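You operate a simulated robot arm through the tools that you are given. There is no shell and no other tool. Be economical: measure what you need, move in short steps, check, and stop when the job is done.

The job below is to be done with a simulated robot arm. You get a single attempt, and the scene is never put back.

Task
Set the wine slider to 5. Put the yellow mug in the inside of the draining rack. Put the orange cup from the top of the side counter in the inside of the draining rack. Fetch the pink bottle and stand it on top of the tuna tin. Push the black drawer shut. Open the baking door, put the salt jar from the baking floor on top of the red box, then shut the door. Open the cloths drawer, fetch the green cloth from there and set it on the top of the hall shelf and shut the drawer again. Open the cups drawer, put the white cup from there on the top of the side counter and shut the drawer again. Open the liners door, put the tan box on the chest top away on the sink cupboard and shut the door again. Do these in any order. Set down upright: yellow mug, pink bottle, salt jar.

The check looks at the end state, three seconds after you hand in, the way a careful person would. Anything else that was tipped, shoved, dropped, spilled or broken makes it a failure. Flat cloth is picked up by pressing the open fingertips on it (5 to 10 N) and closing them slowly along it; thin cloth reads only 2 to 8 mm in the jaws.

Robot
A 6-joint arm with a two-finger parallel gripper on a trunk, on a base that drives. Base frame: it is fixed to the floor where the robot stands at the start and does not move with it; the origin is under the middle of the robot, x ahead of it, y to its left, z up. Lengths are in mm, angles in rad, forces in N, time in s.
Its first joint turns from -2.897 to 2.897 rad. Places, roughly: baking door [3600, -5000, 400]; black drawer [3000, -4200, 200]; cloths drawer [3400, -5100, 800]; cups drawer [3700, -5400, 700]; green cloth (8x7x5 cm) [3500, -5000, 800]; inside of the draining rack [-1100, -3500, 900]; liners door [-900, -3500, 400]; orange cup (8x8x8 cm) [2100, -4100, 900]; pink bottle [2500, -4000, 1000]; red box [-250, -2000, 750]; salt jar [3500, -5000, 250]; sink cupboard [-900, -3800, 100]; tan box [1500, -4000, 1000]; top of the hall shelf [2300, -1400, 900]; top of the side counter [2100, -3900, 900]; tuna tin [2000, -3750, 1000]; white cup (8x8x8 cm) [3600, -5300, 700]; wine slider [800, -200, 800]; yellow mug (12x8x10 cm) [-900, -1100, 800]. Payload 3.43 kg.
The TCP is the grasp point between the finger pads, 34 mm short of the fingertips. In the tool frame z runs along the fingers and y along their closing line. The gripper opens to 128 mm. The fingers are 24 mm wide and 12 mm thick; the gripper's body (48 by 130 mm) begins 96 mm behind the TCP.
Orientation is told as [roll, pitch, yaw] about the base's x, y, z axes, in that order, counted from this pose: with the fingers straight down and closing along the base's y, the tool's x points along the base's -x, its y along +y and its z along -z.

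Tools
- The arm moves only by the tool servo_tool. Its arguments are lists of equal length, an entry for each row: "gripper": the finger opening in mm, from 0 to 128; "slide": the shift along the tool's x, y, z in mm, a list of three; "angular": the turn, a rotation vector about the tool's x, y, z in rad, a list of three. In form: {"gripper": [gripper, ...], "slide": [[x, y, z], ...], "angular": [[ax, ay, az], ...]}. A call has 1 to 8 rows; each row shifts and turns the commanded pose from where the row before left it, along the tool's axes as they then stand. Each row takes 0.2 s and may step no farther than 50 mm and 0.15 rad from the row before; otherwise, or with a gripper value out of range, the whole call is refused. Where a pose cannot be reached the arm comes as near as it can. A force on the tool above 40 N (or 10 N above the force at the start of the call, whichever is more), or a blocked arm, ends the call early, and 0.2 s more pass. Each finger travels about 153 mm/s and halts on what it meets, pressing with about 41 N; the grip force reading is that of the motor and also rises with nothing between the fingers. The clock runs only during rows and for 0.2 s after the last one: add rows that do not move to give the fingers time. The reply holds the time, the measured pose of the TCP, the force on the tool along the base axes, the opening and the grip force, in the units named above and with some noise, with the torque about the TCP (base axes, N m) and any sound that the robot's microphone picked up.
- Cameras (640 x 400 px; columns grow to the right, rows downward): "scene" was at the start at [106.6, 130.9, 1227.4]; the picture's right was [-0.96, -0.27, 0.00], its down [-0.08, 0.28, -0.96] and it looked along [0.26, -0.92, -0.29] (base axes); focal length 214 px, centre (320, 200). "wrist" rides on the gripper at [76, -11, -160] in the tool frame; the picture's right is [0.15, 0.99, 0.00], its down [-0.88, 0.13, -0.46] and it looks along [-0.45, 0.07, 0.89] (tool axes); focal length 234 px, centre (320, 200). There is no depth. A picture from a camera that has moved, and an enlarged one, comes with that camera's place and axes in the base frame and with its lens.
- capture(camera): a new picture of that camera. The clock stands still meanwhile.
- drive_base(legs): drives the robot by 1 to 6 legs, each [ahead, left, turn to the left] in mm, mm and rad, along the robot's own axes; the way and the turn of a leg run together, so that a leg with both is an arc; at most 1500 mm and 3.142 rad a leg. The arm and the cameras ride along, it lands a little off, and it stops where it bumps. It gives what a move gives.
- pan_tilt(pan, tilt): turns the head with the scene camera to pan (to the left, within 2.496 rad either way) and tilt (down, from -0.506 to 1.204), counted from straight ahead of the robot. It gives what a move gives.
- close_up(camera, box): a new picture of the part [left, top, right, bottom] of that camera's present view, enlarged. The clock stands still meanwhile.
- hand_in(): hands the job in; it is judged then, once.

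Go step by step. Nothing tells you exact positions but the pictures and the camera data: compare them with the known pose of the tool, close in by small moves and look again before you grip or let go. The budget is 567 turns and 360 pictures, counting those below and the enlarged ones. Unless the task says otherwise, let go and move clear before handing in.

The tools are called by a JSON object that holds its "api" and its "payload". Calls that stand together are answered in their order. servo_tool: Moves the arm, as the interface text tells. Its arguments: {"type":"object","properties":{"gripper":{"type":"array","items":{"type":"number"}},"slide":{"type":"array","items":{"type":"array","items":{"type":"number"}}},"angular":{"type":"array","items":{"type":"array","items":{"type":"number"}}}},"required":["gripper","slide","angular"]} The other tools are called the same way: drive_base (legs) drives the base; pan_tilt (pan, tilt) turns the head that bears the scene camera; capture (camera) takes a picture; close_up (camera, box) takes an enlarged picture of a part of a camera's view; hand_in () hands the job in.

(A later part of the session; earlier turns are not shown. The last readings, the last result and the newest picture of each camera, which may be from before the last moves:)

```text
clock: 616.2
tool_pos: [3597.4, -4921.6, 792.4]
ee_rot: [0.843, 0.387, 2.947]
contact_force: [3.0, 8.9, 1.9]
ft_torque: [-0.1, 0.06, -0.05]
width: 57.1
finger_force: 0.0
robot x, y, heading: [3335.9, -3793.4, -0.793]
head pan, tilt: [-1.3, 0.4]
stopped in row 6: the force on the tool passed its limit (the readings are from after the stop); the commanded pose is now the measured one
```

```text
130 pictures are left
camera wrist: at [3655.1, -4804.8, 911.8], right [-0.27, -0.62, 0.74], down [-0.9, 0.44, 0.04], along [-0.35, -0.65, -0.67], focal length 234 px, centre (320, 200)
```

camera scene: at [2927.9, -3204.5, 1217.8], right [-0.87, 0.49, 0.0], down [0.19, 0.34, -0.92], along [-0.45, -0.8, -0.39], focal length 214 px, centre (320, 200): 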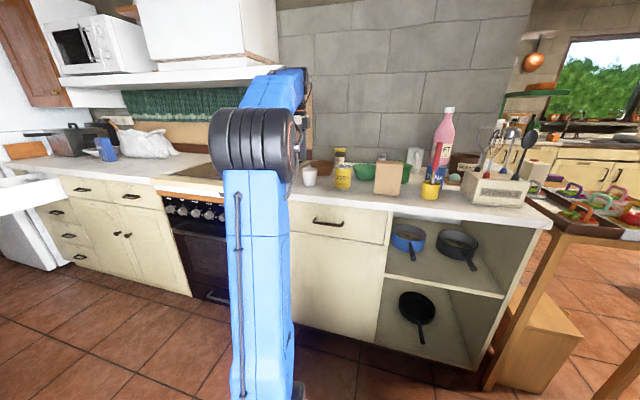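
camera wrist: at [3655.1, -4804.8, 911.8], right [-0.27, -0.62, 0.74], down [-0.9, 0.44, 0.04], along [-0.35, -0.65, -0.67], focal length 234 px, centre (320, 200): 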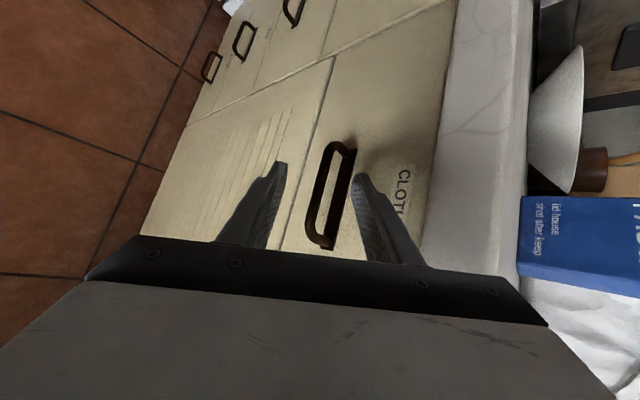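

{"api": "servo_tool", "payload": {"gripper": [45, 30, 20, 10, 5, 5], "slide": [[0, -2, 4], [0, 0, 0], [0, 0, 0], [0, 0, 0], [0, 0, 0], [0, 0, 0]], "angular": [[0, 0, 0], [0, 0, 0], [0, 0, 0], [0, 0, 0], [0, 0, 0], [0, 0, 0]]}}

{"api": "capture", "payload": {"camera": "wrist"}}

```text
clock: 617.6
tool_pos: [3598.1, -4925.4, 788.3]
ee_rot: [0.845, 0.39, 2.946]
contact_force: [2.3, -3.2, 11.1]
ft_torque: [-0.83, -0.54, -0.86]
width: 12.4
finger_force: 45.2
robot x, y, heading: [3333.5, -3795.8, -0.79]
head pan, tilt: [-1.3, 0.4]
```

```text
129 pictures are left
camera wrist: at [3655.6, -4807.1, 908.7], right [-0.27, -0.62, 0.74], down [-0.9, 0.44, 0.04], along [-0.35, -0.65, -0.67], focal length 234 px, centre (320, 200)
```

wrist: 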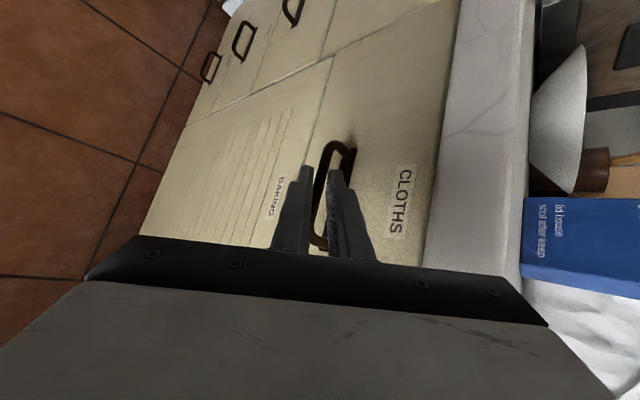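

{"api": "drive_base", "payload": {"legs": [[0, 150, 0]]}}

{"api": "capture", "payload": {"camera": "wrist"}}

```text
clock: 619.0
tool_pos: [3705.5, -4818.9, 789.7]
ee_rot: [0.842, 0.389, 2.946]
contact_force: [2.8, -4.3, 20.0]
ft_torque: [-0.87, -0.46, -1.09]
width: 12.3
finger_force: 45.3
robot x, y, heading: [3442.9, -3688.5, -0.791]
head pan, tilt: [-1.3, 0.4]
```

```text
128 pictures are left
camera wrist: at [3762.3, -4701.3, 908.8], right [-0.27, -0.62, 0.74], down [-0.9, 0.44, 0.04], along [-0.35, -0.65, -0.67], focal length 234 px, centre (320, 200)
```

wrist: 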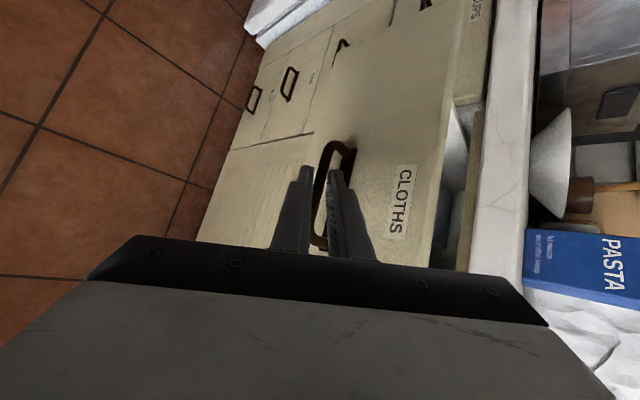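

Drawer opens well. I continue pulling with the arm.

{"api": "servo_tool", "payload": {"gripper": [5, 5, 5, 5, 5, 5, 5, 5], "slide": [[10.2, -14.3, -9.6], [10.2, -14.3, -9.6], [10.2, -14.3, -9.6], [10.2, -14.3, -9.6], [10.2, -14.3, -9.6], [10.2, -14.3, -9.6], [10.2, -14.3, -9.6], [10.2, -14.3, -9.6]], "angular": [[0, 0, 0], [0, 0, 0], [0, 0, 0], [0, 0, 0], [0, 0, 0], [0, 0, 0], [0, 0, 0], [0, 0, 0]]}}

{"api": "capture", "payload": {"camera": "wrist"}}

```text
clock: 620.8
tool_pos: [3820.0, -4705.7, 790.0]
ee_rot: [0.839, 0.387, 2.948]
contact_force: [13.6, -13.5, 19.9]
ft_torque: [-1.33, -0.87, -0.26]
width: 12.3
finger_force: 44.7
robot x, y, heading: [3441.1, -3686.7, -0.792]
head pan, tilt: [-1.3, 0.4]
```

```text
127 pictures are left
camera wrist: at [3876.2, -4587.9, 909.3], right [-0.27, -0.62, 0.74], down [-0.9, 0.43, 0.04], along [-0.34, -0.65, -0.67], focal length 234 px, centre (320, 200)
```

wrist: 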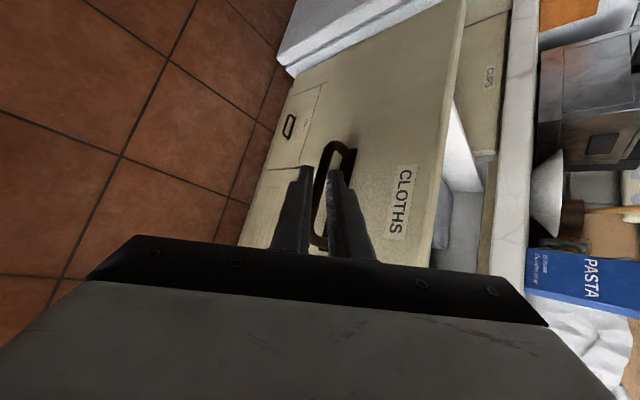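

{"api": "servo_tool", "payload": {"gripper": [30, 50, 50, 50, 50, 50, 50], "slide": [[0, 0, 0], [0, 0, 0], [0, 0, -30], [0, 0, -40], [0, 30, -30], [0, 30, -30], [0, 30, -30]], "angular": [[0, 0, 0], [0, 0, 0], [0, 0, 0], [0, 0, 0], [0, 0, 0], [0, 0, 0], [0, 0, 0]]}}

{"api": "servo_tool", "payload": {"gripper": [50, 50, 50, 50, 50, 50, 50], "slide": [[0, 0, 0], [0, 0, 0], [0, 0, 0], [0, 0, 0], [0, 0, 0], [0, 0, 0], [0, 0, 0]], "angular": [[0, 0, -0.14], [0, 0, -0.14], [0, 0, -0.14], [0, 0, -0.14], [0.15, 0, 0], [0.15, 0, 0], [0.15, 0, 0]]}}

{"api": "servo_tool", "payload": {"gripper": [50, 50, 50, 50, 50, 50], "slide": [[0, 0, 0], [0, 0, 0], [0, 0, 0], [-30, 0, 0], [-40, 0, 0], [-40, 0, 0]], "angular": [[0.15, 0, 0], [0.15, 0, 0], [0.15, 0, 0], [0, 0, 0], [0, 0, 0], [0, 0, 0]]}}

{"api": "capture", "payload": {"camera": "wrist"}}

```text
clock: 622.4
tool_pos: [3765.6, -4635.0, 949.2]
ee_rot: [0.842, 0.389, 2.946]
contact_force: [0.0, 0.2, -0.2]
ft_torque: [-0.02, 0.0, 0.02]
width: 50.0
finger_force: 0.1
robot x, y, heading: [3441.6, -3686.0, -0.792]
head pan, tilt: [-1.3, 0.4]
```

```text
clock: 624.0
tool_pos: [3765.0, -4634.4, 948.1]
ee_rot: [0.455, -0.045, -2.975]
contact_force: [0.3, 0.6, 0.7]
ft_torque: [-0.02, -0.02, 0.02]
width: 50.0
finger_force: 0.1
robot x, y, heading: [3443.6, -3688.9, -0.793]
head pan, tilt: [-1.3, 0.4]
```

```text
clock: 625.4
tool_pos: [3657.5, -4652.4, 953.1]
ee_rot: [0.006, -0.047, -2.976]
contact_force: [0.2, 0.8, 0.6]
ft_torque: [0.05, 0.06, -0.02]
width: 50.0
finger_force: 0.1
robot x, y, heading: [3441.8, -3691.3, -0.788]
head pan, tilt: [-1.3, 0.4]
```

```text
126 pictures are left
camera wrist: at [3737.2, -4626.4, 1110.0], right [0.31, -0.95, 0.0], down [-0.83, -0.27, 0.5], along [-0.47, -0.15, -0.87], focal length 234 px, centre (320, 200)
```

wrist: 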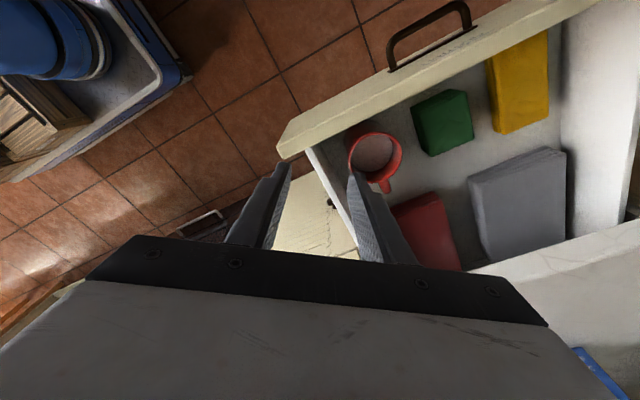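

{"api": "drive_base", "payload": {"legs": [[120, 0, 0]]}}

{"api": "servo_tool", "payload": {"gripper": [90, 90, 90, 90], "slide": [[0, 0, 0], [0, 0, 0], [-5, 30, 0], [-5, 30, 0]], "angular": [[0, 0.045, -0.14], [0, 0, -0.14], [0, 0, -0.046], [0, 0, 0]]}}

{"api": "capture", "payload": {"camera": "wrist"}}

```text
clock: 626.6
tool_pos: [3743.0, -4735.5, 953.5]
ee_rot: [0.006, -0.045, -2.97]
contact_force: [-0.1, 0.2, 0.0]
ft_torque: [-0.04, 0.02, 0.02]
width: 50.0
finger_force: 0.0
robot x, y, heading: [3526.1, -3768.5, -0.789]
head pan, tilt: [-1.3, 0.4]
```

```text
clock: 627.6
tool_pos: [3761.3, -4794.7, 951.5]
ee_rot: [0.003, -0.002, -2.645]
contact_force: [-0.2, 1.4, 0.2]
ft_torque: [-0.08, -0.02, 0.02]
width: 90.1
finger_force: 0.0
robot x, y, heading: [3526.8, -3768.5, -0.782]
head pan, tilt: [-1.3, 0.4]
```

```text
125 pictures are left
camera wrist: at [3822.2, -4748.5, 1112.3], right [0.6, -0.8, 0.0], down [-0.71, -0.53, 0.46], along [-0.37, -0.28, -0.89], focal length 234 px, centre (320, 200)
```

wrist: 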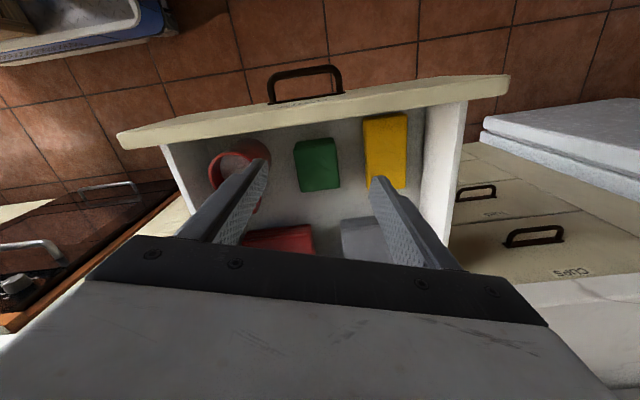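

{"api": "servo_tool", "payload": {"gripper": [90, 90, 90, 90, 90, 90], "slide": [[-27, 2, 0], [-27, 3, 0], [0, 0, 40], [0, 0, 40], [0, 0, 40], [0, 0, 30]], "angular": [[0, 0, 0], [0, 0, 0], [0, 0, 0], [0, 0, 0], [0, 0, 0], [0, 0, 0]]}}

{"api": "capture", "payload": {"camera": "wrist"}}

```text
clock: 629.0
tool_pos: [3716.2, -4826.1, 806.0]
ee_rot: [0.003, -0.005, -2.646]
contact_force: [0.4, 0.1, 0.3]
ft_torque: [0.02, 0.01, -0.01]
width: 90.1
finger_force: 0.1
robot x, y, heading: [3523.3, -3772.0, -0.785]
head pan, tilt: [-1.3, 0.4]
```

```text
124 pictures are left
camera wrist: at [3777.4, -4779.0, 965.4], right [0.6, -0.8, 0.0], down [-0.71, -0.53, 0.46], along [-0.37, -0.28, -0.89], focal length 234 px, centre (320, 200)
```

wrist: 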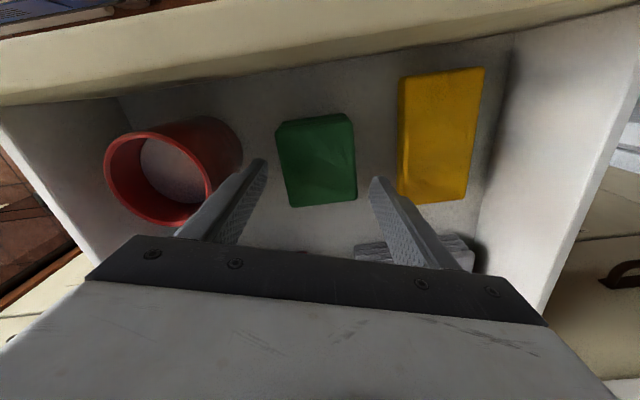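

{"api": "servo_tool", "payload": {"gripper": [88, 88, 88, 88, 88], "slide": [[5, 2, 20], [0, 0, 25], [0, 0, 20], [0, 0, 12], [0, 0, 0]], "angular": [[0, 0, 0], [0, 0, 0], [0, 0, 0], [0, 0, 0], [0, 0, 0]]}}

{"api": "capture", "payload": {"camera": "wrist"}}

```text
clock: 629.8
tool_pos: [3720.9, -4825.7, 763.6]
ee_rot: [0.017, -0.009, -2.646]
contact_force: [-1.4, 2.1, 21.1]
ft_torque: [1.14, 0.36, 0.15]
width: 89.2
finger_force: 0.9
robot x, y, heading: [3522.4, -3771.2, -0.788]
head pan, tilt: [-1.3, 0.4]
stopped in row 3: the force on the tool passed its limit (the readings are from after the stop); the commanded pose is now the measured one
```

```text
123 pictures are left
camera wrist: at [3782.9, -4776.7, 922.8], right [0.6, -0.8, 0.01], down [-0.71, -0.52, 0.47], along [-0.37, -0.29, -0.88], focal length 234 px, centre (320, 200)
```

wrist: 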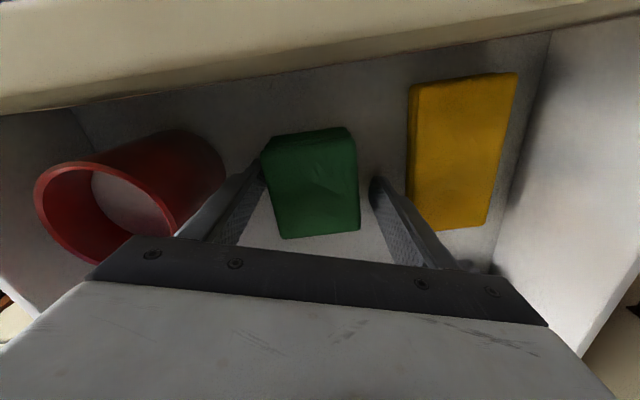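

{"api": "servo_tool", "payload": {"gripper": [86, 86, 86, 86], "slide": [[0, 0, -25], [0, 5, -10], [0, 0, 0], [0, 0, 0]], "angular": [[0, 0, 0], [0, 0, -0.13], [0, 0, -0.12], [0, 0, 0]]}}

{"api": "capture", "payload": {"camera": "wrist"}}

```text
clock: 630.8
tool_pos: [3724.3, -4831.5, 796.0]
ee_rot: [0.011, -0.011, -2.393]
contact_force: [-0.6, -0.2, 0.1]
ft_torque: [0.02, 0.0, 0.05]
width: 86.0
finger_force: 0.1
robot x, y, heading: [3520.4, -3770.6, -0.787]
head pan, tilt: [-1.3, 0.4]
```

```text
122 pictures are left
camera wrist: at [3772.1, -4768.5, 954.8], right [0.78, -0.63, 0.01], down [-0.56, -0.69, 0.47], along [-0.29, -0.37, -0.88], focal length 234 px, centre (320, 200)
```

wrist: 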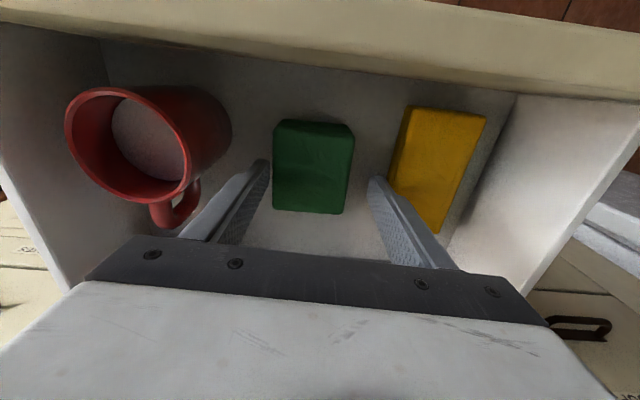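

{"api": "servo_tool", "payload": {"gripper": [82, 82, 82, 82, 82], "slide": [[3, -5, 20], [0, 0, 20], [0, 0, 15], [0, 0, 10], [0, 0, 8]], "angular": [[0, 0, 0], [0, 0, 0], [0, 0, 0], [0, 0, 0], [0, 0, 0]]}}

{"api": "capture", "payload": {"camera": "wrist"}}

```text
clock: 631.4
tool_pos: [3722.4, -4825.6, 764.3]
ee_rot: [0.019, -0.019, -2.395]
contact_force: [-1.6, 1.2, 16.4]
ft_torque: [0.77, 0.48, 0.12]
width: 82.8
finger_force: 1.2
robot x, y, heading: [3521.9, -3770.1, -0.785]
head pan, tilt: [-1.3, 0.4]
stopped in row 3: the force on the tool passed its limit (the readings are from after the stop); the commanded pose is now the measured one
```

```text
121 pictures are left
camera wrist: at [3771.1, -4761.3, 922.2], right [0.78, -0.63, 0.02], down [-0.56, -0.68, 0.47], along [-0.29, -0.38, -0.88], focal length 234 px, centre (320, 200)
```

wrist: 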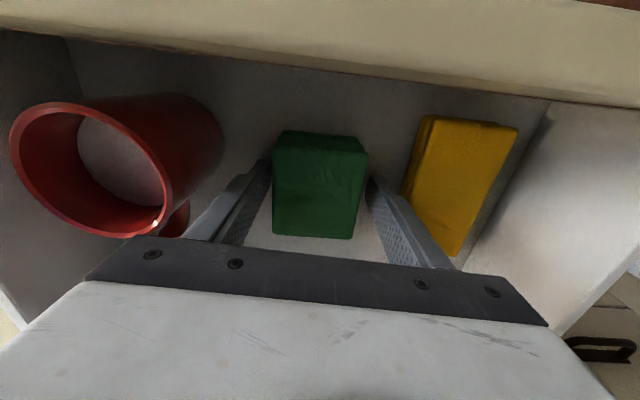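

{"api": "servo_tool", "payload": {"gripper": [82, 70, 60, 50, 45, 45, 45], "slide": [[0, 0, -3], [0, 0, 0], [0, 0, 0], [0, 0, 0], [0, 0, 0], [0, 0, 0], [0, 0, 0]], "angular": [[0, 0, 0], [0, 0, 0], [0, 0, 0], [0, 0, 0], [0, 0, 0], [0, 0, 0], [0, 0, 0]]}}

{"api": "capture", "payload": {"camera": "wrist"}}

```text
clock: 633.0
tool_pos: [3723.0, -4825.7, 765.8]
ee_rot: [0.017, -0.017, -2.397]
contact_force: [0.6, 0.2, 0.2]
ft_torque: [0.0, 0.02, 0.01]
width: 64.2
finger_force: 40.6
robot x, y, heading: [3525.3, -3770.3, -0.79]
head pan, tilt: [-1.3, 0.4]
```

```text
120 pictures are left
camera wrist: at [3771.2, -4762.0, 923.1], right [0.78, -0.63, 0.02], down [-0.56, -0.68, 0.47], along [-0.29, -0.38, -0.88], focal length 234 px, centre (320, 200)
```

wrist: 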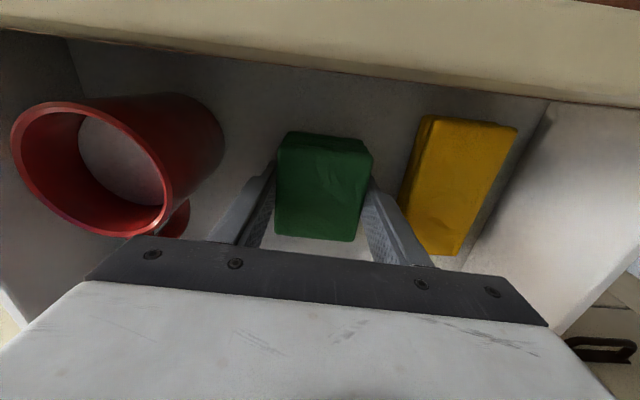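

Gripped at 64 mm. I lift slowly and check.

{"api": "servo_tool", "payload": {"gripper": [40, 40, 40, 40, 40, 40, 40, 40], "slide": [[0, 0, -6], [0, 0, -10], [0, 0, -10], [0, 0, -10], [0, 0, -12], [0, 0, -12], [0, 0, -12], [0, 0, -12]], "angular": [[0, 0, 0], [0, 0, 0], [0, 0, 0], [0, 0, 0], [0, 0, 0], [0, 0, 0], [0, 0, 0], [0, 0, 0]]}}

{"api": "capture", "payload": {"camera": "wrist"}}

```text
clock: 634.8
tool_pos: [3723.2, -4823.1, 846.4]
ee_rot: [0.017, -0.017, -2.397]
contact_force: [-0.2, -0.6, -0.3]
ft_torque: [-0.02, -0.02, -0.01]
width: 64.1
finger_force: 40.8
robot x, y, heading: [3524.8, -3770.5, -0.788]
head pan, tilt: [-1.3, 0.4]
```

```text
119 pictures are left
camera wrist: at [3771.3, -4760.4, 1006.0], right [0.78, -0.63, 0.02], down [-0.56, -0.68, 0.47], along [-0.29, -0.38, -0.88], focal length 234 px, centre (320, 200)
```

wrist: 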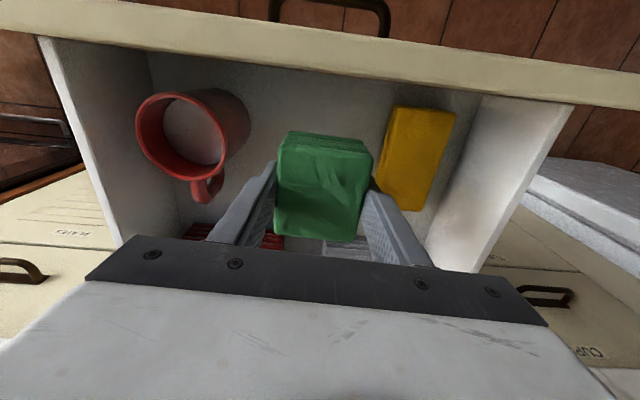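

{"api": "servo_tool", "payload": {"gripper": [40, 40, 40, 40, 40, 40, 40, 40], "slide": [[0, 0, -15], [0, 0, -15], [0, 0, -15], [0, 0, -15], [0, 0, -15], [0, 0, -15], [0, 0, -15], [5, -5, -15]], "angular": [[0, 0, 0], [0, 0, 0], [0, 0, 0], [0, 0, 0], [0, 0, 0], [0, 0, 0], [0, 0, 0], [0, 0, 0]]}}

{"api": "servo_tool", "payload": {"gripper": [40, 40, 40, 40, 40, 40, 40, 40], "slide": [[15, -17, -12], [15, -17, -12], [15, -17, -12], [15, -17, -12], [15, -17, -12], [15, -17, -10], [15, -17, -10], [15, -17, -10]], "angular": [[0, 0, 0], [0, 0, 0], [0, 0, 0], [0, 0, 0], [0, 0, 0], [0, 0, 0], [0, 0, 0], [0, 0, 0]]}}

{"api": "drive_base", "payload": {"legs": [[-1200, -60, 0], [-1190, 0, 0], [0, 0, 2.0]]}}

{"api": "pan_tilt", "payload": {"pan": -0.7, "tilt": 0.5}}

{"api": "capture", "payload": {"camera": "scene"}}

```text
clock: 636.6
tool_pos: [3723.8, -4813.9, 966.6]
ee_rot: [0.017, -0.017, -2.397]
contact_force: [0.3, 0.4, -0.7]
ft_torque: [0.02, -0.01, -0.03]
width: 64.0
finger_force: 40.8
robot x, y, heading: [3521.9, -3767.6, -0.785]
head pan, tilt: [-1.3, 0.4]
```

```text
clock: 638.4
tool_pos: [3718.7, -4631.3, 1055.3]
ee_rot: [0.017, -0.015, -2.397]
contact_force: [0.0, -0.6, -1.3]
ft_torque: [0.05, -0.01, -0.02]
width: 64.0
finger_force: 40.9
robot x, y, heading: [3523.7, -3768.1, -0.784]
head pan, tilt: [-1.3, 0.4]
```

```text
clock: 655.2
tool_pos: [2418.1, -1555.3, 1054.8]
ee_rot: [0.018, -0.017, -0.354]
contact_force: [-0.4, 0.8, 1.0]
ft_torque: [0.0, -0.03, 0.03]
width: 63.9
finger_force: 40.8
robot x, y, heading: [1741.3, -2117.0, 1.251]
head pan, tilt: [-1.3, 0.4]
```

```text
clock: 656.2
tool_pos: [2418.8, -1555.1, 1054.3]
ee_rot: [0.017, -0.017, -0.357]
contact_force: [-0.3, 0.4, -0.1]
ft_torque: [-0.02, 0.02, 0.01]
width: 63.8
finger_force: 41.5
robot x, y, heading: [1742.7, -2120.2, 1.258]
head pan, tilt: [-0.7, 0.499]
```

```text
118 pictures are left
camera scene: at [1635.0, -1924.2, 1208.7], right [0.53, -0.85, 0.0], down [-0.41, -0.25, -0.88], along [0.75, 0.46, -0.48], focal length 214 px, centre (320, 200)
```

scene: 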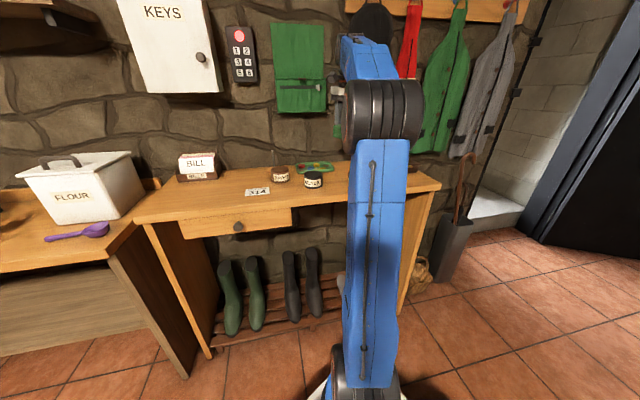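

{"api": "capture", "payload": {"camera": "wrist"}}

```text
117 pictures are left
camera wrist: at [2340.3, -1540.9, 1213.4], right [0.21, 0.98, 0.02], down [0.86, -0.19, 0.47], along [0.47, -0.08, -0.88], focal length 234 px, centre (320, 200)
```

wrist: 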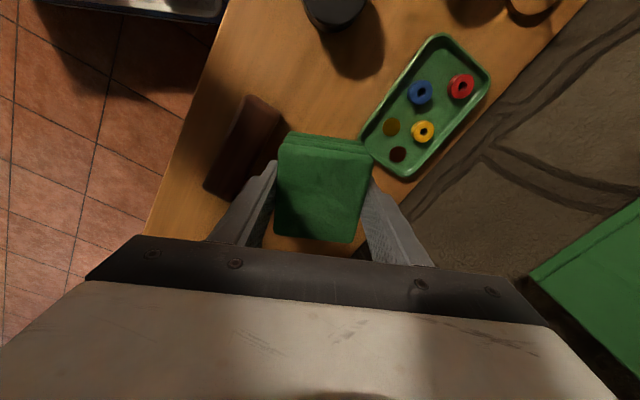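

{"api": "servo_tool", "payload": {"gripper": [40, 40, 40, 40, 40, 40], "slide": [[18, 2, 0], [18, 2, 0], [18, 2, 0], [0, 0, 20], [0, 0, 20], [0, 0, 20]], "angular": [[0, 0, 0], [0, 0, 0], [0, 0, 0], [0, 0, 0], [0, 0, 0], [0, 0, 0]]}}

{"api": "capture", "payload": {"camera": "wrist"}}

{"api": "capture", "payload": {"camera": "scene"}}

```text
clock: 657.6
tool_pos: [2371.8, -1530.1, 994.0]
ee_rot: [0.02, -0.019, -0.357]
contact_force: [0.5, 0.1, -1.4]
ft_torque: [0.0, -0.03, 0.01]
width: 63.8
finger_force: 40.8
robot x, y, heading: [1742.4, -2117.3, 1.255]
head pan, tilt: [-0.7, 0.499]
```

```text
116 pictures are left
camera wrist: at [2292.1, -1516.7, 1152.8], right [0.21, 0.98, 0.02], down [0.86, -0.19, 0.47], along [0.47, -0.08, -0.88], focal length 234 px, centre (320, 200)
```

wrist: 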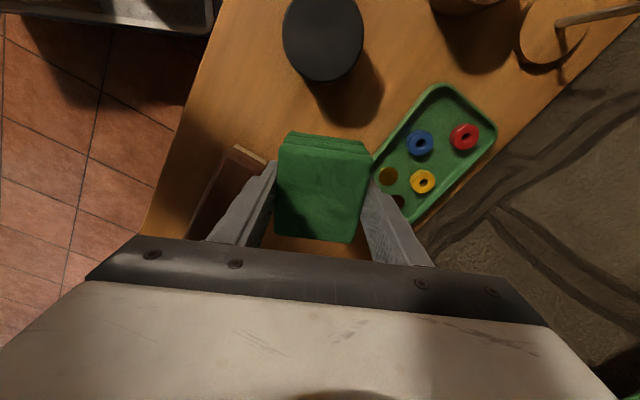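

```text
115 pictures are left
camera scene: at [1634.9, -1924.2, 1208.6], right [0.53, -0.85, 0.0], down [-0.41, -0.25, -0.88], along [0.75, 0.46, -0.48], focal length 214 px, centre (320, 200)
```

scene: 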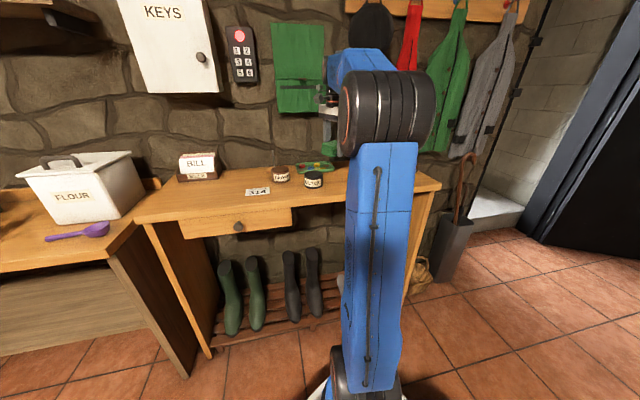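

{"api": "servo_tool", "payload": {"gripper": [40, 40, 40, 40, 40], "slide": [[10, 7, 0], [0, 0, 15], [0, 0, 15], [0, 0, 10], [0, 0, 0]], "angular": [[0, 0, 0], [0, 0, 0], [0, 0, 0], [0, 0, 0], [0, 0, 0]]}}

{"api": "capture", "payload": {"camera": "wrist"}}

```text
clock: 658.8
tool_pos: [2364.6, -1519.3, 955.3]
ee_rot: [0.018, -0.018, -0.356]
contact_force: [0.1, -0.1, -1.1]
ft_torque: [0.01, 0.0, -0.01]
width: 63.7
finger_force: 41.2
robot x, y, heading: [1740.5, -2120.6, 1.257]
head pan, tilt: [-0.7, 0.499]
```

```text
114 pictures are left
camera wrist: at [2286.9, -1505.0, 1113.5], right [0.21, 0.98, 0.02], down [0.86, -0.19, 0.47], along [0.47, -0.08, -0.88], focal length 234 px, centre (320, 200)
```

wrist: 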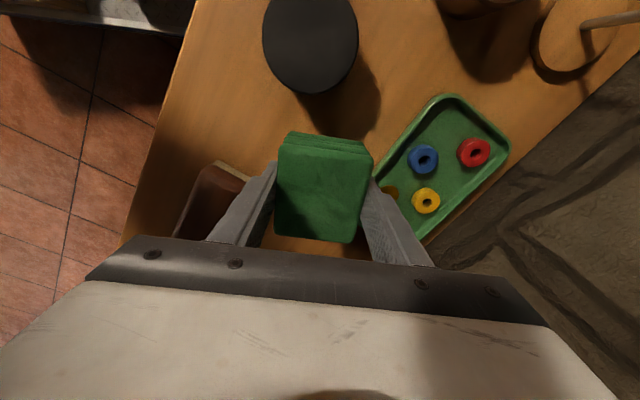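

{"api": "servo_tool", "payload": {"gripper": [40, 40, 40, 40], "slide": [[0, 0, 6], [0, 0, 5], [0, 0, 5], [0, 0, 0]], "angular": [[0, 0, 0], [0, 0, 0], [0, 0, 0], [0, 0, 0]]}}

{"api": "servo_tool", "payload": {"gripper": [40, 40, 40, 40], "slide": [[0, 0, 4], [0, 0, 3], [0, 0, 3], [0, 0, 0]], "angular": [[0, 0, 0], [0, 0, 0], [0, 0, 0], [0, 0, 0]]}}

{"api": "capture", "payload": {"camera": "wrist"}}

```text
clock: 659.8
tool_pos: [2365.2, -1519.0, 939.3]
ee_rot: [0.018, -0.018, -0.356]
contact_force: [-1.2, -0.9, -0.8]
ft_torque: [0.01, 0.02, 0.04]
width: 63.8
finger_force: 41.2
robot x, y, heading: [1742.2, -2114.0, 1.257]
head pan, tilt: [-0.7, 0.499]
```

```text
clock: 660.8
tool_pos: [2366.0, -1517.9, 927.3]
ee_rot: [0.018, -0.015, -0.355]
contact_force: [-0.3, -0.2, -0.5]
ft_torque: [-0.01, -0.01, -0.02]
width: 64.1
finger_force: 41.0
robot x, y, heading: [1739.6, -2119.7, 1.257]
head pan, tilt: [-0.7, 0.499]
```

```text
113 pictures are left
camera wrist: at [2287.5, -1504.6, 1086.6], right [0.21, 0.98, 0.01], down [0.86, -0.19, 0.47], along [0.47, -0.08, -0.88], focal length 234 px, centre (320, 200)
```

wrist: 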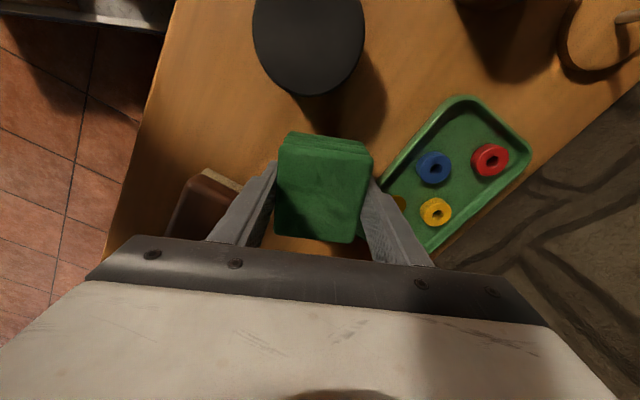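

{"api": "servo_tool", "payload": {"gripper": [40, 40, 40, 40, 40], "slide": [[0, 0, 4], [0, 0, 4], [0, 0, 4], [0, 0, 4], [0, 0, 0]], "angular": [[0, 0, 0], [0, 0, 0], [0, 0, 0], [0, 0, 0], [0, 0, 0]]}}

{"api": "servo_tool", "payload": {"gripper": [40, 40, 40, 40, 40], "slide": [[0, 0, 4], [0, 0, 4], [0, 0, 3], [0, 0, 3], [0, 0, 0]], "angular": [[0, 0, 0], [0, 0, 0], [0, 0, 0], [0, 0, 0], [0, 0, 0]]}}

{"api": "capture", "payload": {"camera": "wrist"}}

```text
clock: 662.0
tool_pos: [2366.1, -1519.5, 911.4]
ee_rot: [0.019, -0.017, -0.357]
contact_force: [0.4, -0.9, -0.2]
ft_torque: [-0.03, -0.02, -0.03]
width: 63.8
finger_force: 40.7
robot x, y, heading: [1737.9, -2117.3, 1.26]
head pan, tilt: [-0.7, 0.499]
```

```text
clock: 663.2
tool_pos: [2366.5, -1518.8, 897.6]
ee_rot: [0.018, -0.017, -0.356]
contact_force: [0.2, -0.4, 0.0]
ft_torque: [0.02, 0.0, -0.02]
width: 63.8
finger_force: 41.1
robot x, y, heading: [1743.2, -2116.1, 1.255]
head pan, tilt: [-0.7, 0.499]
```

```text
112 pictures are left
camera wrist: at [2288.0, -1504.5, 1056.5], right [0.21, 0.98, 0.01], down [0.86, -0.19, 0.47], along [0.47, -0.08, -0.88], focal length 234 px, centre (320, 200)
```

wrist: 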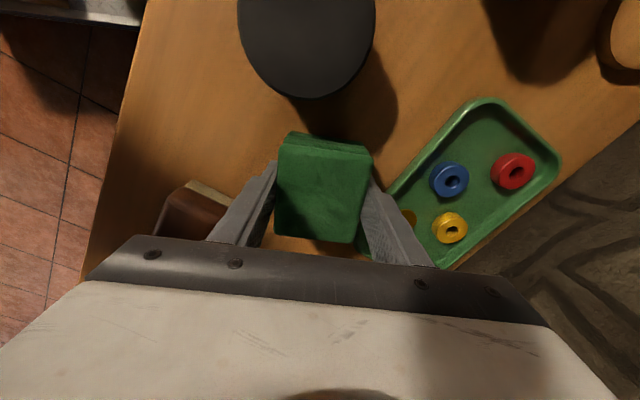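

{"api": "servo_tool", "payload": {"gripper": [40, 40, 40, 40, 40, 40], "slide": [[0, 0, 4], [0, 0, 4], [0, 0, 4], [0, 0, 4], [0, 0, 4], [0, 0, 0]], "angular": [[0, 0, 0], [0, 0, 0], [0, 0, 0], [0, 0, 0], [0, 0, 0], [0, 0, 0]]}}

{"api": "servo_tool", "payload": {"gripper": [40, 40, 40, 40, 40, 40], "slide": [[0, 0, 4], [0, 0, 4], [0, 0, 4], [0, 0, 3], [0, 0, 3], [0, 0, 0]], "angular": [[0, 0, 0], [0, 0, 0], [0, 0, 0], [0, 0, 0], [0, 0, 0], [0, 0, 0]]}}

{"api": "capture", "payload": {"camera": "wrist"}}

```text
clock: 663.8
tool_pos: [2366.5, -1518.3, 896.0]
ee_rot: [0.026, -0.022, -0.355]
contact_force: [-5.4, -3.8, 11.6]
ft_torque: [-0.43, 0.56, -0.1]
width: 64.1
finger_force: 41.4
robot x, y, heading: [1739.6, -2116.8, 1.255]
head pan, tilt: [-0.7, 0.499]
stopped in row 3: the force on the tool passed its limit (the readings are from after the stop); the commanded pose is now the measured one
```

```text
clock: 664.2
tool_pos: [2365.8, -1517.6, 894.6]
ee_rot: [0.029, -0.024, -0.356]
contact_force: [-6.7, -5.5, 13.5]
ft_torque: [-0.6, 0.73, -0.14]
width: 64.0
finger_force: 41.4
robot x, y, heading: [1740.6, -2118.7, 1.255]
head pan, tilt: [-0.7, 0.499]
stopped in row 2: the force on the tool passed its limit (the readings are from after the stop); the commanded pose is now the measured one
```

```text
111 pictures are left
camera wrist: at [2286.2, -1505.8, 1053.0], right [0.21, 0.98, 0.03], down [0.85, -0.19, 0.48], along [0.48, -0.08, -0.88], focal length 234 px, centre (320, 200)
```

wrist: 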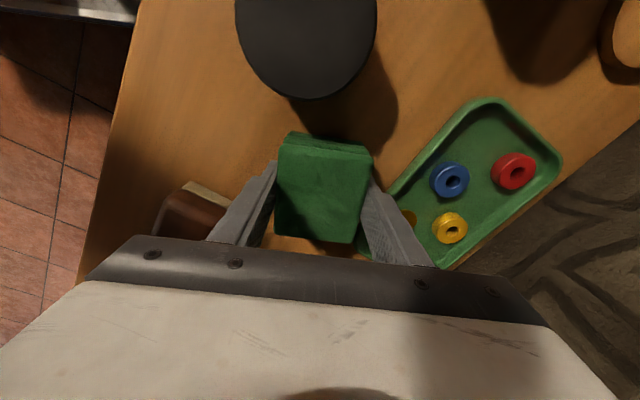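

{"api": "servo_tool", "payload": {"gripper": [50, 62, 70, 78, 82], "slide": [[0, 0, -2], [0, 0, 0], [0, 0, 0], [0, 0, 0], [0, 0, 0]], "angular": [[0, 0, 0], [0, 0, 0], [0, 0, 0], [0, 0, 0], [0, 0, 0]]}}

{"api": "servo_tool", "payload": {"gripper": [82, 82, 82, 82, 82, 82], "slide": [[0, 0, -20], [0, 0, -30], [0, 0, -40], [0, 0, -40], [0, 0, -40], [0, 0, 0]], "angular": [[0, 0, 0], [0, 0, 0], [0, 0, 0], [0, 0, 0], [0, 0, 0], [0, 0, 0]]}}

{"api": "capture", "payload": {"camera": "wrist"}}

```text
clock: 665.4
tool_pos: [2366.8, -1519.6, 895.6]
ee_rot: [0.031, -0.024, -0.355]
contact_force: [-0.2, 0.5, -0.1]
ft_torque: [-0.02, -0.01, 0.0]
width: 81.8
finger_force: 0.1
robot x, y, heading: [1744.0, -2120.7, 1.258]
head pan, tilt: [-0.7, 0.499]
```

```text
clock: 666.8
tool_pos: [2360.5, -1520.6, 1064.7]
ee_rot: [0.03, -0.025, -0.357]
contact_force: [-0.1, -0.2, -0.2]
ft_torque: [0.0, 0.0, -0.01]
width: 82.2
finger_force: 0.0
robot x, y, heading: [1741.6, -2119.8, 1.254]
head pan, tilt: [-0.7, 0.499]
```

```text
110 pictures are left
camera wrist: at [2280.7, -1507.1, 1222.9], right [0.21, 0.98, 0.03], down [0.86, -0.19, 0.48], along [0.47, -0.08, -0.88], focal length 234 px, centre (320, 200)
```

wrist: 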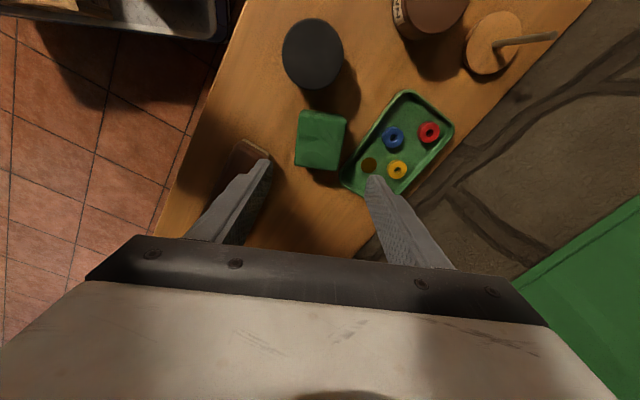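

{"api": "drive_base", "payload": {"legs": [[0, 0, -2.04], [1200, 0, 0], [1150, 0, 0]]}}

{"api": "pan_tilt", "payload": {"pan": -0.8, "tilt": 0.5}}

{"api": "capture", "payload": {"camera": "scene"}}

{"api": "capture", "payload": {"camera": "wrist"}}

```text
clock: 683.2
tool_pos: [3555.9, -4652.5, 1064.2]
ee_rot: [0.03, -0.025, -2.438]
contact_force: [-0.7, 0.2, 0.1]
ft_torque: [-0.02, 0.01, -0.02]
width: 82.1
finger_force: 0.1
robot x, y, heading: [3338.8, -3820.4, -0.831]
head pan, tilt: [-0.7, 0.499]
```

```text
clock: 683.9
tool_pos: [3556.2, -4651.6, 1064.9]
ee_rot: [0.03, -0.025, -2.438]
contact_force: [-0.5, 0.3, 0.0]
ft_torque: [-0.01, 0.0, 0.0]
width: 82.2
finger_force: 0.1
robot x, y, heading: [3340.2, -3820.3, -0.829]
head pan, tilt: [-0.799, 0.499]
```

```text
109 pictures are left
camera scene: at [3551.2, -3818.9, 1208.6], right [-1.0, 0.06, 0.0], down [0.03, 0.48, -0.88], along [-0.05, -0.88, -0.48], focal length 214 px, centre (320, 200)
```

scene: 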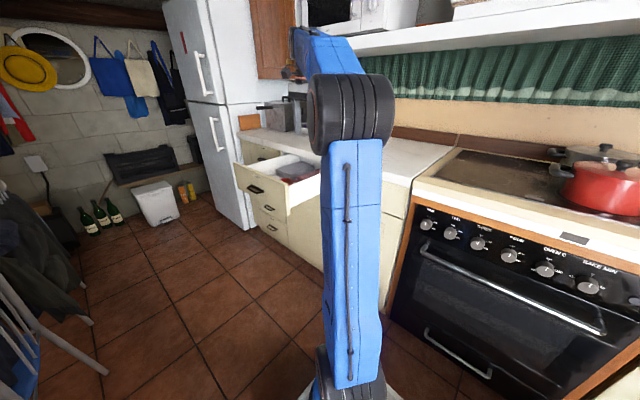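

```text
108 pictures are left
camera wrist: at [3606.3, -4588.9, 1222.6], right [0.75, -0.66, 0.03], down [-0.59, -0.65, 0.48], along [-0.3, -0.38, -0.88], focal length 234 px, centre (320, 200)
```

wrist: 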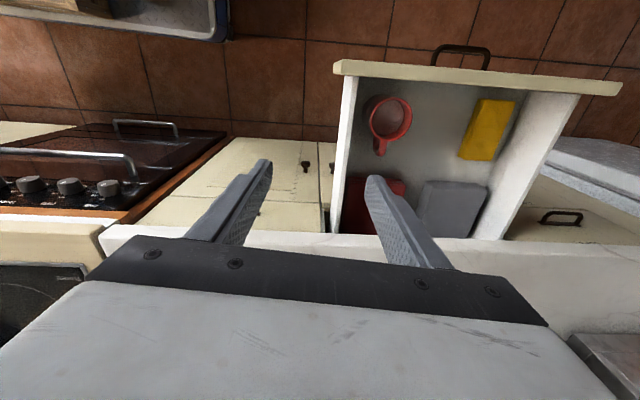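

{"api": "servo_tool", "payload": {"gripper": [0, 0, 0, 0, 0, 0, 0, 0], "slide": [[30, 38.4, 0], [30, 38.4, 0], [30, 38.4, 0], [30, 38.4, 0], [30, 38.4, 0], [30, 38.4, 0], [30, 38.4, 0], [30, 38.4, 0]], "angular": [[0, 0, 0], [0, 0, 0], [0, 0, 0], [0, 0, 0], [0, 0, 0], [0, 0, 0], [0, 0, 0], [0, 0, 0]]}}

{"api": "servo_tool", "payload": {"gripper": [0, 0, 0, 0, 0, 0, 0, 0], "slide": [[0, 0, 15], [0, 0, 15], [0, 0, 15], [0, 0, 15], [0, 0, 15], [0, 0, 15], [0, 0, 15], [0, 0, 0]], "angular": [[0, 0, 0.145], [0, 0, 0.145], [0, 0, 0.145], [0, 0, 0.145], [-0.15, 0, 0], [-0.15, 0, 0], [-0.15, 0, 0], [-0.15, 0, 0]]}}

{"api": "servo_tool", "payload": {"gripper": [0, 0, 0, 0], "slide": [[0, 0, 0], [0, 0, 0], [0, -20, 20], [0, -20, 20]], "angular": [[-0.15, 0, 0], [-0.15, 0, 0], [0, 0, 0], [0, 0, 0]]}}

{"api": "capture", "payload": {"camera": "wrist"}}

```text
clock: 685.6
tool_pos: [3927.9, -4715.9, 1048.7]
ee_rot: [0.033, -0.027, -2.439]
contact_force: [-0.4, -0.2, 1.4]
ft_torque: [-0.09, -0.12, 0.01]
width: 0.1
finger_force: 33.2
out of reach, approached as far as the arm can: row 7, 8
robot x, y, heading: [3337.9, -3822.0, -0.828]
head pan, tilt: [-0.799, 0.499]
```

```text
clock: 687.5
tool_pos: [3928.3, -4727.1, 941.3]
ee_rot: [0.639, -0.004, -3.017]
contact_force: [1.0, 0.0, -0.2]
ft_torque: [0.01, 0.01, 0.03]
width: 0.0
finger_force: 33.2
robot x, y, heading: [3338.7, -3815.5, -0.828]
head pan, tilt: [-0.799, 0.499]
```

```text
clock: 688.5
tool_pos: [3929.6, -4734.1, 886.4]
ee_rot: [0.94, -0.004, -3.019]
contact_force: [-0.1, 0.2, 0.0]
ft_torque: [0.0, -0.02, 0.04]
width: 0.0
finger_force: 32.8
robot x, y, heading: [3339.5, -3817.1, -0.832]
head pan, tilt: [-0.799, 0.499]
```

```text
107 pictures are left
camera wrist: at [3988.6, -4590.5, 971.1], right [0.22, -0.56, 0.8], down [-0.91, 0.18, 0.38], along [-0.36, -0.81, -0.47], focal length 234 px, centre (320, 200)
```

wrist: 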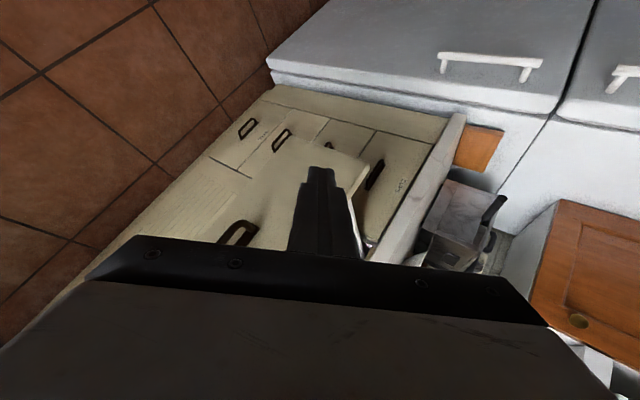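

{"api": "servo_tool", "payload": {"gripper": [0, 0, 0, 0, 0, 0, 0], "slide": [[0, -32, 23], [0, -33, 24], [-17.3, 8, 10.9], [-17.3, 8, 10.9], [-17.3, 8, 10.9], [-17.3, 8, 10.9], [-17.3, 8, 10.9]], "angular": [[0, 0, 0], [0, 0, 0], [0, 0, 0], [0, 0, 0], [0, 0, 0], [0, 0, 0], [0, 0, 0]]}}

{"api": "servo_tool", "payload": {"gripper": [0, 0, 0, 0, 0, 0], "slide": [[-17.3, 8, 10.9], [-17.3, 8, 10.9], [-17.3, 8, 10.9], [-17.3, 8, 10.9], [-17.3, 8, 10.9], [-17.3, 8, 10.9]], "angular": [[0, 0, 0], [0, 0, 0], [0, 0, 0], [0, 0, 0], [0, 0, 0], [0, 0, 0]]}}

{"api": "capture", "payload": {"camera": "wrist"}}

```text
clock: 690.0
tool_pos: [3851.3, -4811.8, 807.7]
ee_rot: [0.937, -0.005, -3.018]
contact_force: [-0.5, 0.4, -0.2]
ft_torque: [0.0, 0.01, 0.02]
width: 0.0
finger_force: 33.4
robot x, y, heading: [3340.5, -3818.6, -0.825]
head pan, tilt: [-0.799, 0.499]
```

```text
clock: 691.5
tool_pos: [3757.7, -4906.0, 805.8]
ee_rot: [0.936, -0.005, -3.017]
contact_force: [-0.2, 0.6, -0.1]
ft_torque: [0.02, -0.01, -0.03]
width: 0.1
finger_force: 33.0
robot x, y, heading: [3336.9, -3820.4, -0.825]
head pan, tilt: [-0.799, 0.499]
```

```text
106 pictures are left
camera wrist: at [3816.5, -4762.0, 891.0], right [0.22, -0.56, 0.8], down [-0.91, 0.18, 0.38], along [-0.36, -0.81, -0.47], focal length 234 px, centre (320, 200)
```

wrist: 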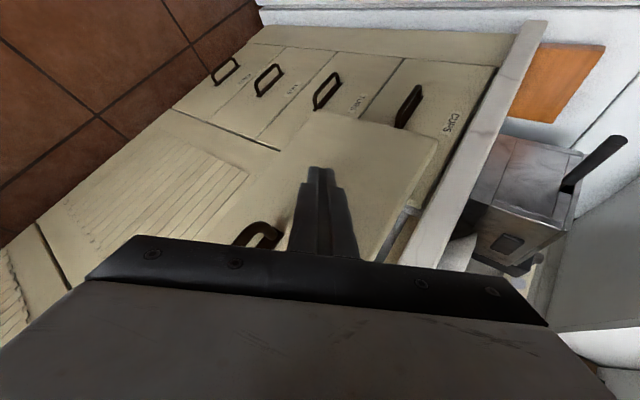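

{"api": "drive_base", "payload": {"legs": [[0, -100, 0.03]]}}

{"api": "servo_tool", "payload": {"gripper": [0, 0, 0, 0, 0, 0, 0, 0], "slide": [[-8, 3.8, 4.8], [-8, 3.8, 4.8], [-8, 3.8, 4.8], [-8, 3.8, 4.8], [-8, 3.8, 4.8], [-8, 3.8, 4.8], [-8, 3.8, 4.8], [-8, 3.8, 4.8]], "angular": [[0, 0, 0], [0, 0, 0], [0, 0, 0], [0, 0, 0], [0, 0, 0], [0, 0, 0], [0, 0, 0], [0, 0, 0]]}}

{"api": "capture", "payload": {"camera": "wrist"}}

```text
clock: 692.6
tool_pos: [3717.3, -4962.0, 805.2]
ee_rot: [0.938, -0.003, -2.987]
contact_force: [-0.3, -0.1, -0.1]
ft_torque: [0.01, 0.01, 0.03]
width: 0.0
finger_force: 33.2
robot x, y, heading: [3262.4, -3886.5, -0.8]
head pan, tilt: [-0.799, 0.499]
```

```text
clock: 694.4
tool_pos: [3662.7, -5019.2, 807.5]
ee_rot: [0.936, -0.005, -2.986]
contact_force: [2.7, 10.4, -1.7]
ft_torque: [0.22, -0.05, 0.02]
width: 0.0
finger_force: 33.0
robot x, y, heading: [3264.8, -3885.3, -0.8]
head pan, tilt: [-0.799, 0.499]
```

```text
105 pictures are left
camera wrist: at [3717.0, -4873.3, 893.4], right [0.24, -0.56, 0.8], down [-0.91, 0.15, 0.38], along [-0.33, -0.82, -0.47], focal length 234 px, centre (320, 200)
```

wrist: 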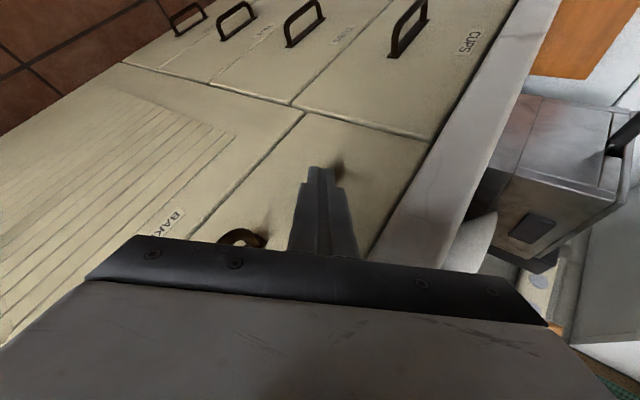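

{"api": "servo_tool", "payload": {"gripper": [0, 0, 0], "slide": [[-3.5, 1.7, 2.2], [-3.5, 1.7, 2.2], [-3.5, 1.7, 2.2]], "angular": [[0, 0, 0], [0, 0, 0], [0, 0, 0]]}}

{"api": "capture", "payload": {"camera": "scene"}}

```text
clock: 694.8
tool_pos: [3662.7, -5018.8, 807.7]
ee_rot: [0.936, -0.003, -2.985]
contact_force: [1.4, 10.7, 3.6]
ft_torque: [0.01, 0.01, -0.03]
width: 0.1
finger_force: 32.5
robot x, y, heading: [3266.4, -3885.9, -0.796]
head pan, tilt: [-0.799, 0.499]
stopped in row 2: the force on the tool passed its limit (the readings are from after the stop); the commanded pose is now the measured one
```

```text
104 pictures are left
camera scene: at [3477.3, -3881.2, 1208.6], right [-1.0, 0.03, 0.0], down [0.01, 0.48, -0.88], along [-0.02, -0.88, -0.48], focal length 214 px, centre (320, 200)
```

scene: 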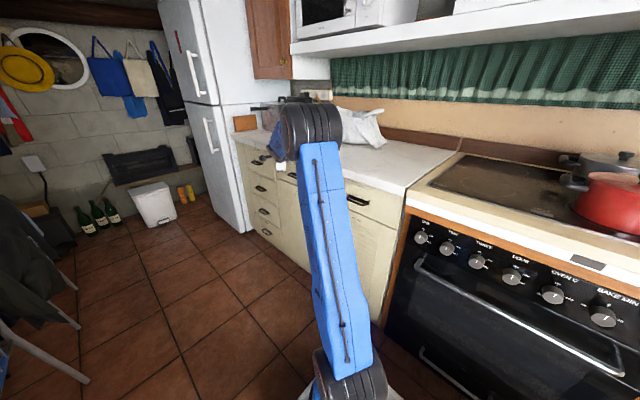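

{"api": "servo_tool", "payload": {"gripper": [0, 0, 20, 40, 60, 60, 60, 60], "slide": [[28, -14, -17], [28, -14, -17], [28, -14, -17], [0, 0, 0], [0, 0, 0], [0, 0, 0], [0, 0, 0], [0, 0, 0]], "angular": [[0, 0, 0], [0, 0, 0], [0, 0, 0], [0, -0.11, 0.08], [0, -0.11, 0.08], [0, -0.11, 0.08], [0, -0.11, 0.08], [0, -0.11, 0.08]]}}

{"api": "capture", "payload": {"camera": "wrist"}}

```text
clock: 696.6
tool_pos: [3731.9, -4980.2, 858.2]
ee_rot: [0.918, -0.024, 2.629]
contact_force: [1.3, 0.7, 1.2]
ft_torque: [0.06, -0.07, 0.04]
width: 59.8
finger_force: 0.0
out of reach, approached as far as the arm can: row 6, 7, 8
robot x, y, heading: [3264.4, -3889.4, -0.796]
head pan, tilt: [-0.799, 0.499]
```

```text
103 pictures are left
camera wrist: at [3864.9, -4901.8, 943.4], right [-0.15, -0.61, 0.78], down [-0.62, 0.67, 0.4], along [-0.77, -0.42, -0.48], focal length 234 px, centre (320, 200)
```

wrist: 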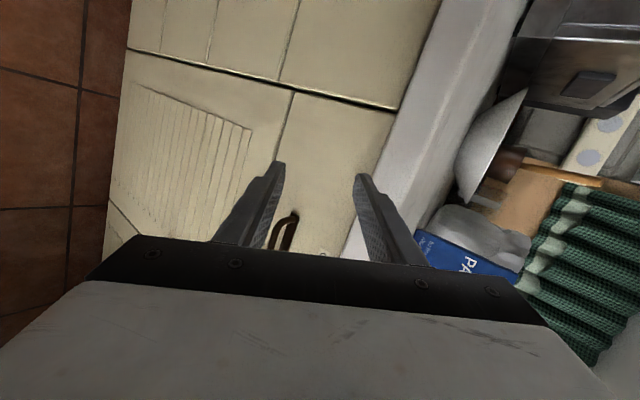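

{"api": "servo_tool", "payload": {"gripper": [60, 60, 60, 60, 60], "slide": [[-25, -33, 12], [-25, -33, 12], [-25, -33, 12], [-25, -33, 12], [-25, -33, 12]], "angular": [[0, 0, 0], [0, 0, 0], [0, 0, 0], [0, 0, 0], [0, 0, 0]]}}

{"api": "capture", "payload": {"camera": "wrist"}}

```text
clock: 697.6
tool_pos: [3669.6, -4982.7, 840.2]
ee_rot: [0.907, -0.023, 2.637]
contact_force: [2.7, 16.0, -13.3]
ft_torque: [0.0, -0.3, -0.32]
width: 48.3
finger_force: 0.2
out of reach, approached as far as the arm can: row 1, 2, 3, 4
robot x, y, heading: [3267.1, -3887.5, -0.801]
head pan, tilt: [-0.799, 0.499]
stopped in row 4: the force on the tool passed its limit (the readings are from after the stop); the commanded pose is now the measured one
```

```text
102 pictures are left
camera wrist: at [3802.1, -4903.6, 928.0], right [-0.15, -0.61, 0.78], down [-0.63, 0.66, 0.4], along [-0.76, -0.43, -0.48], focal length 234 px, centre (320, 200)
```

wrist: 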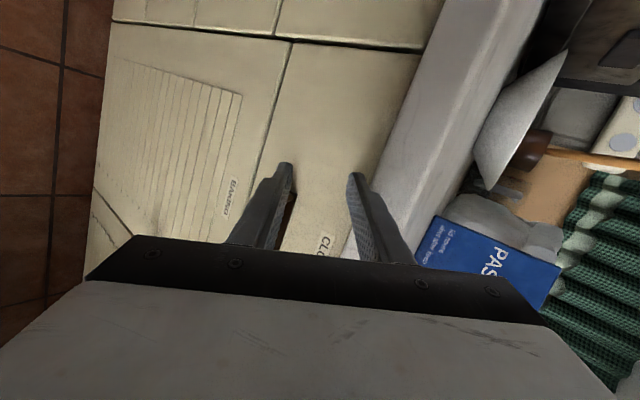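

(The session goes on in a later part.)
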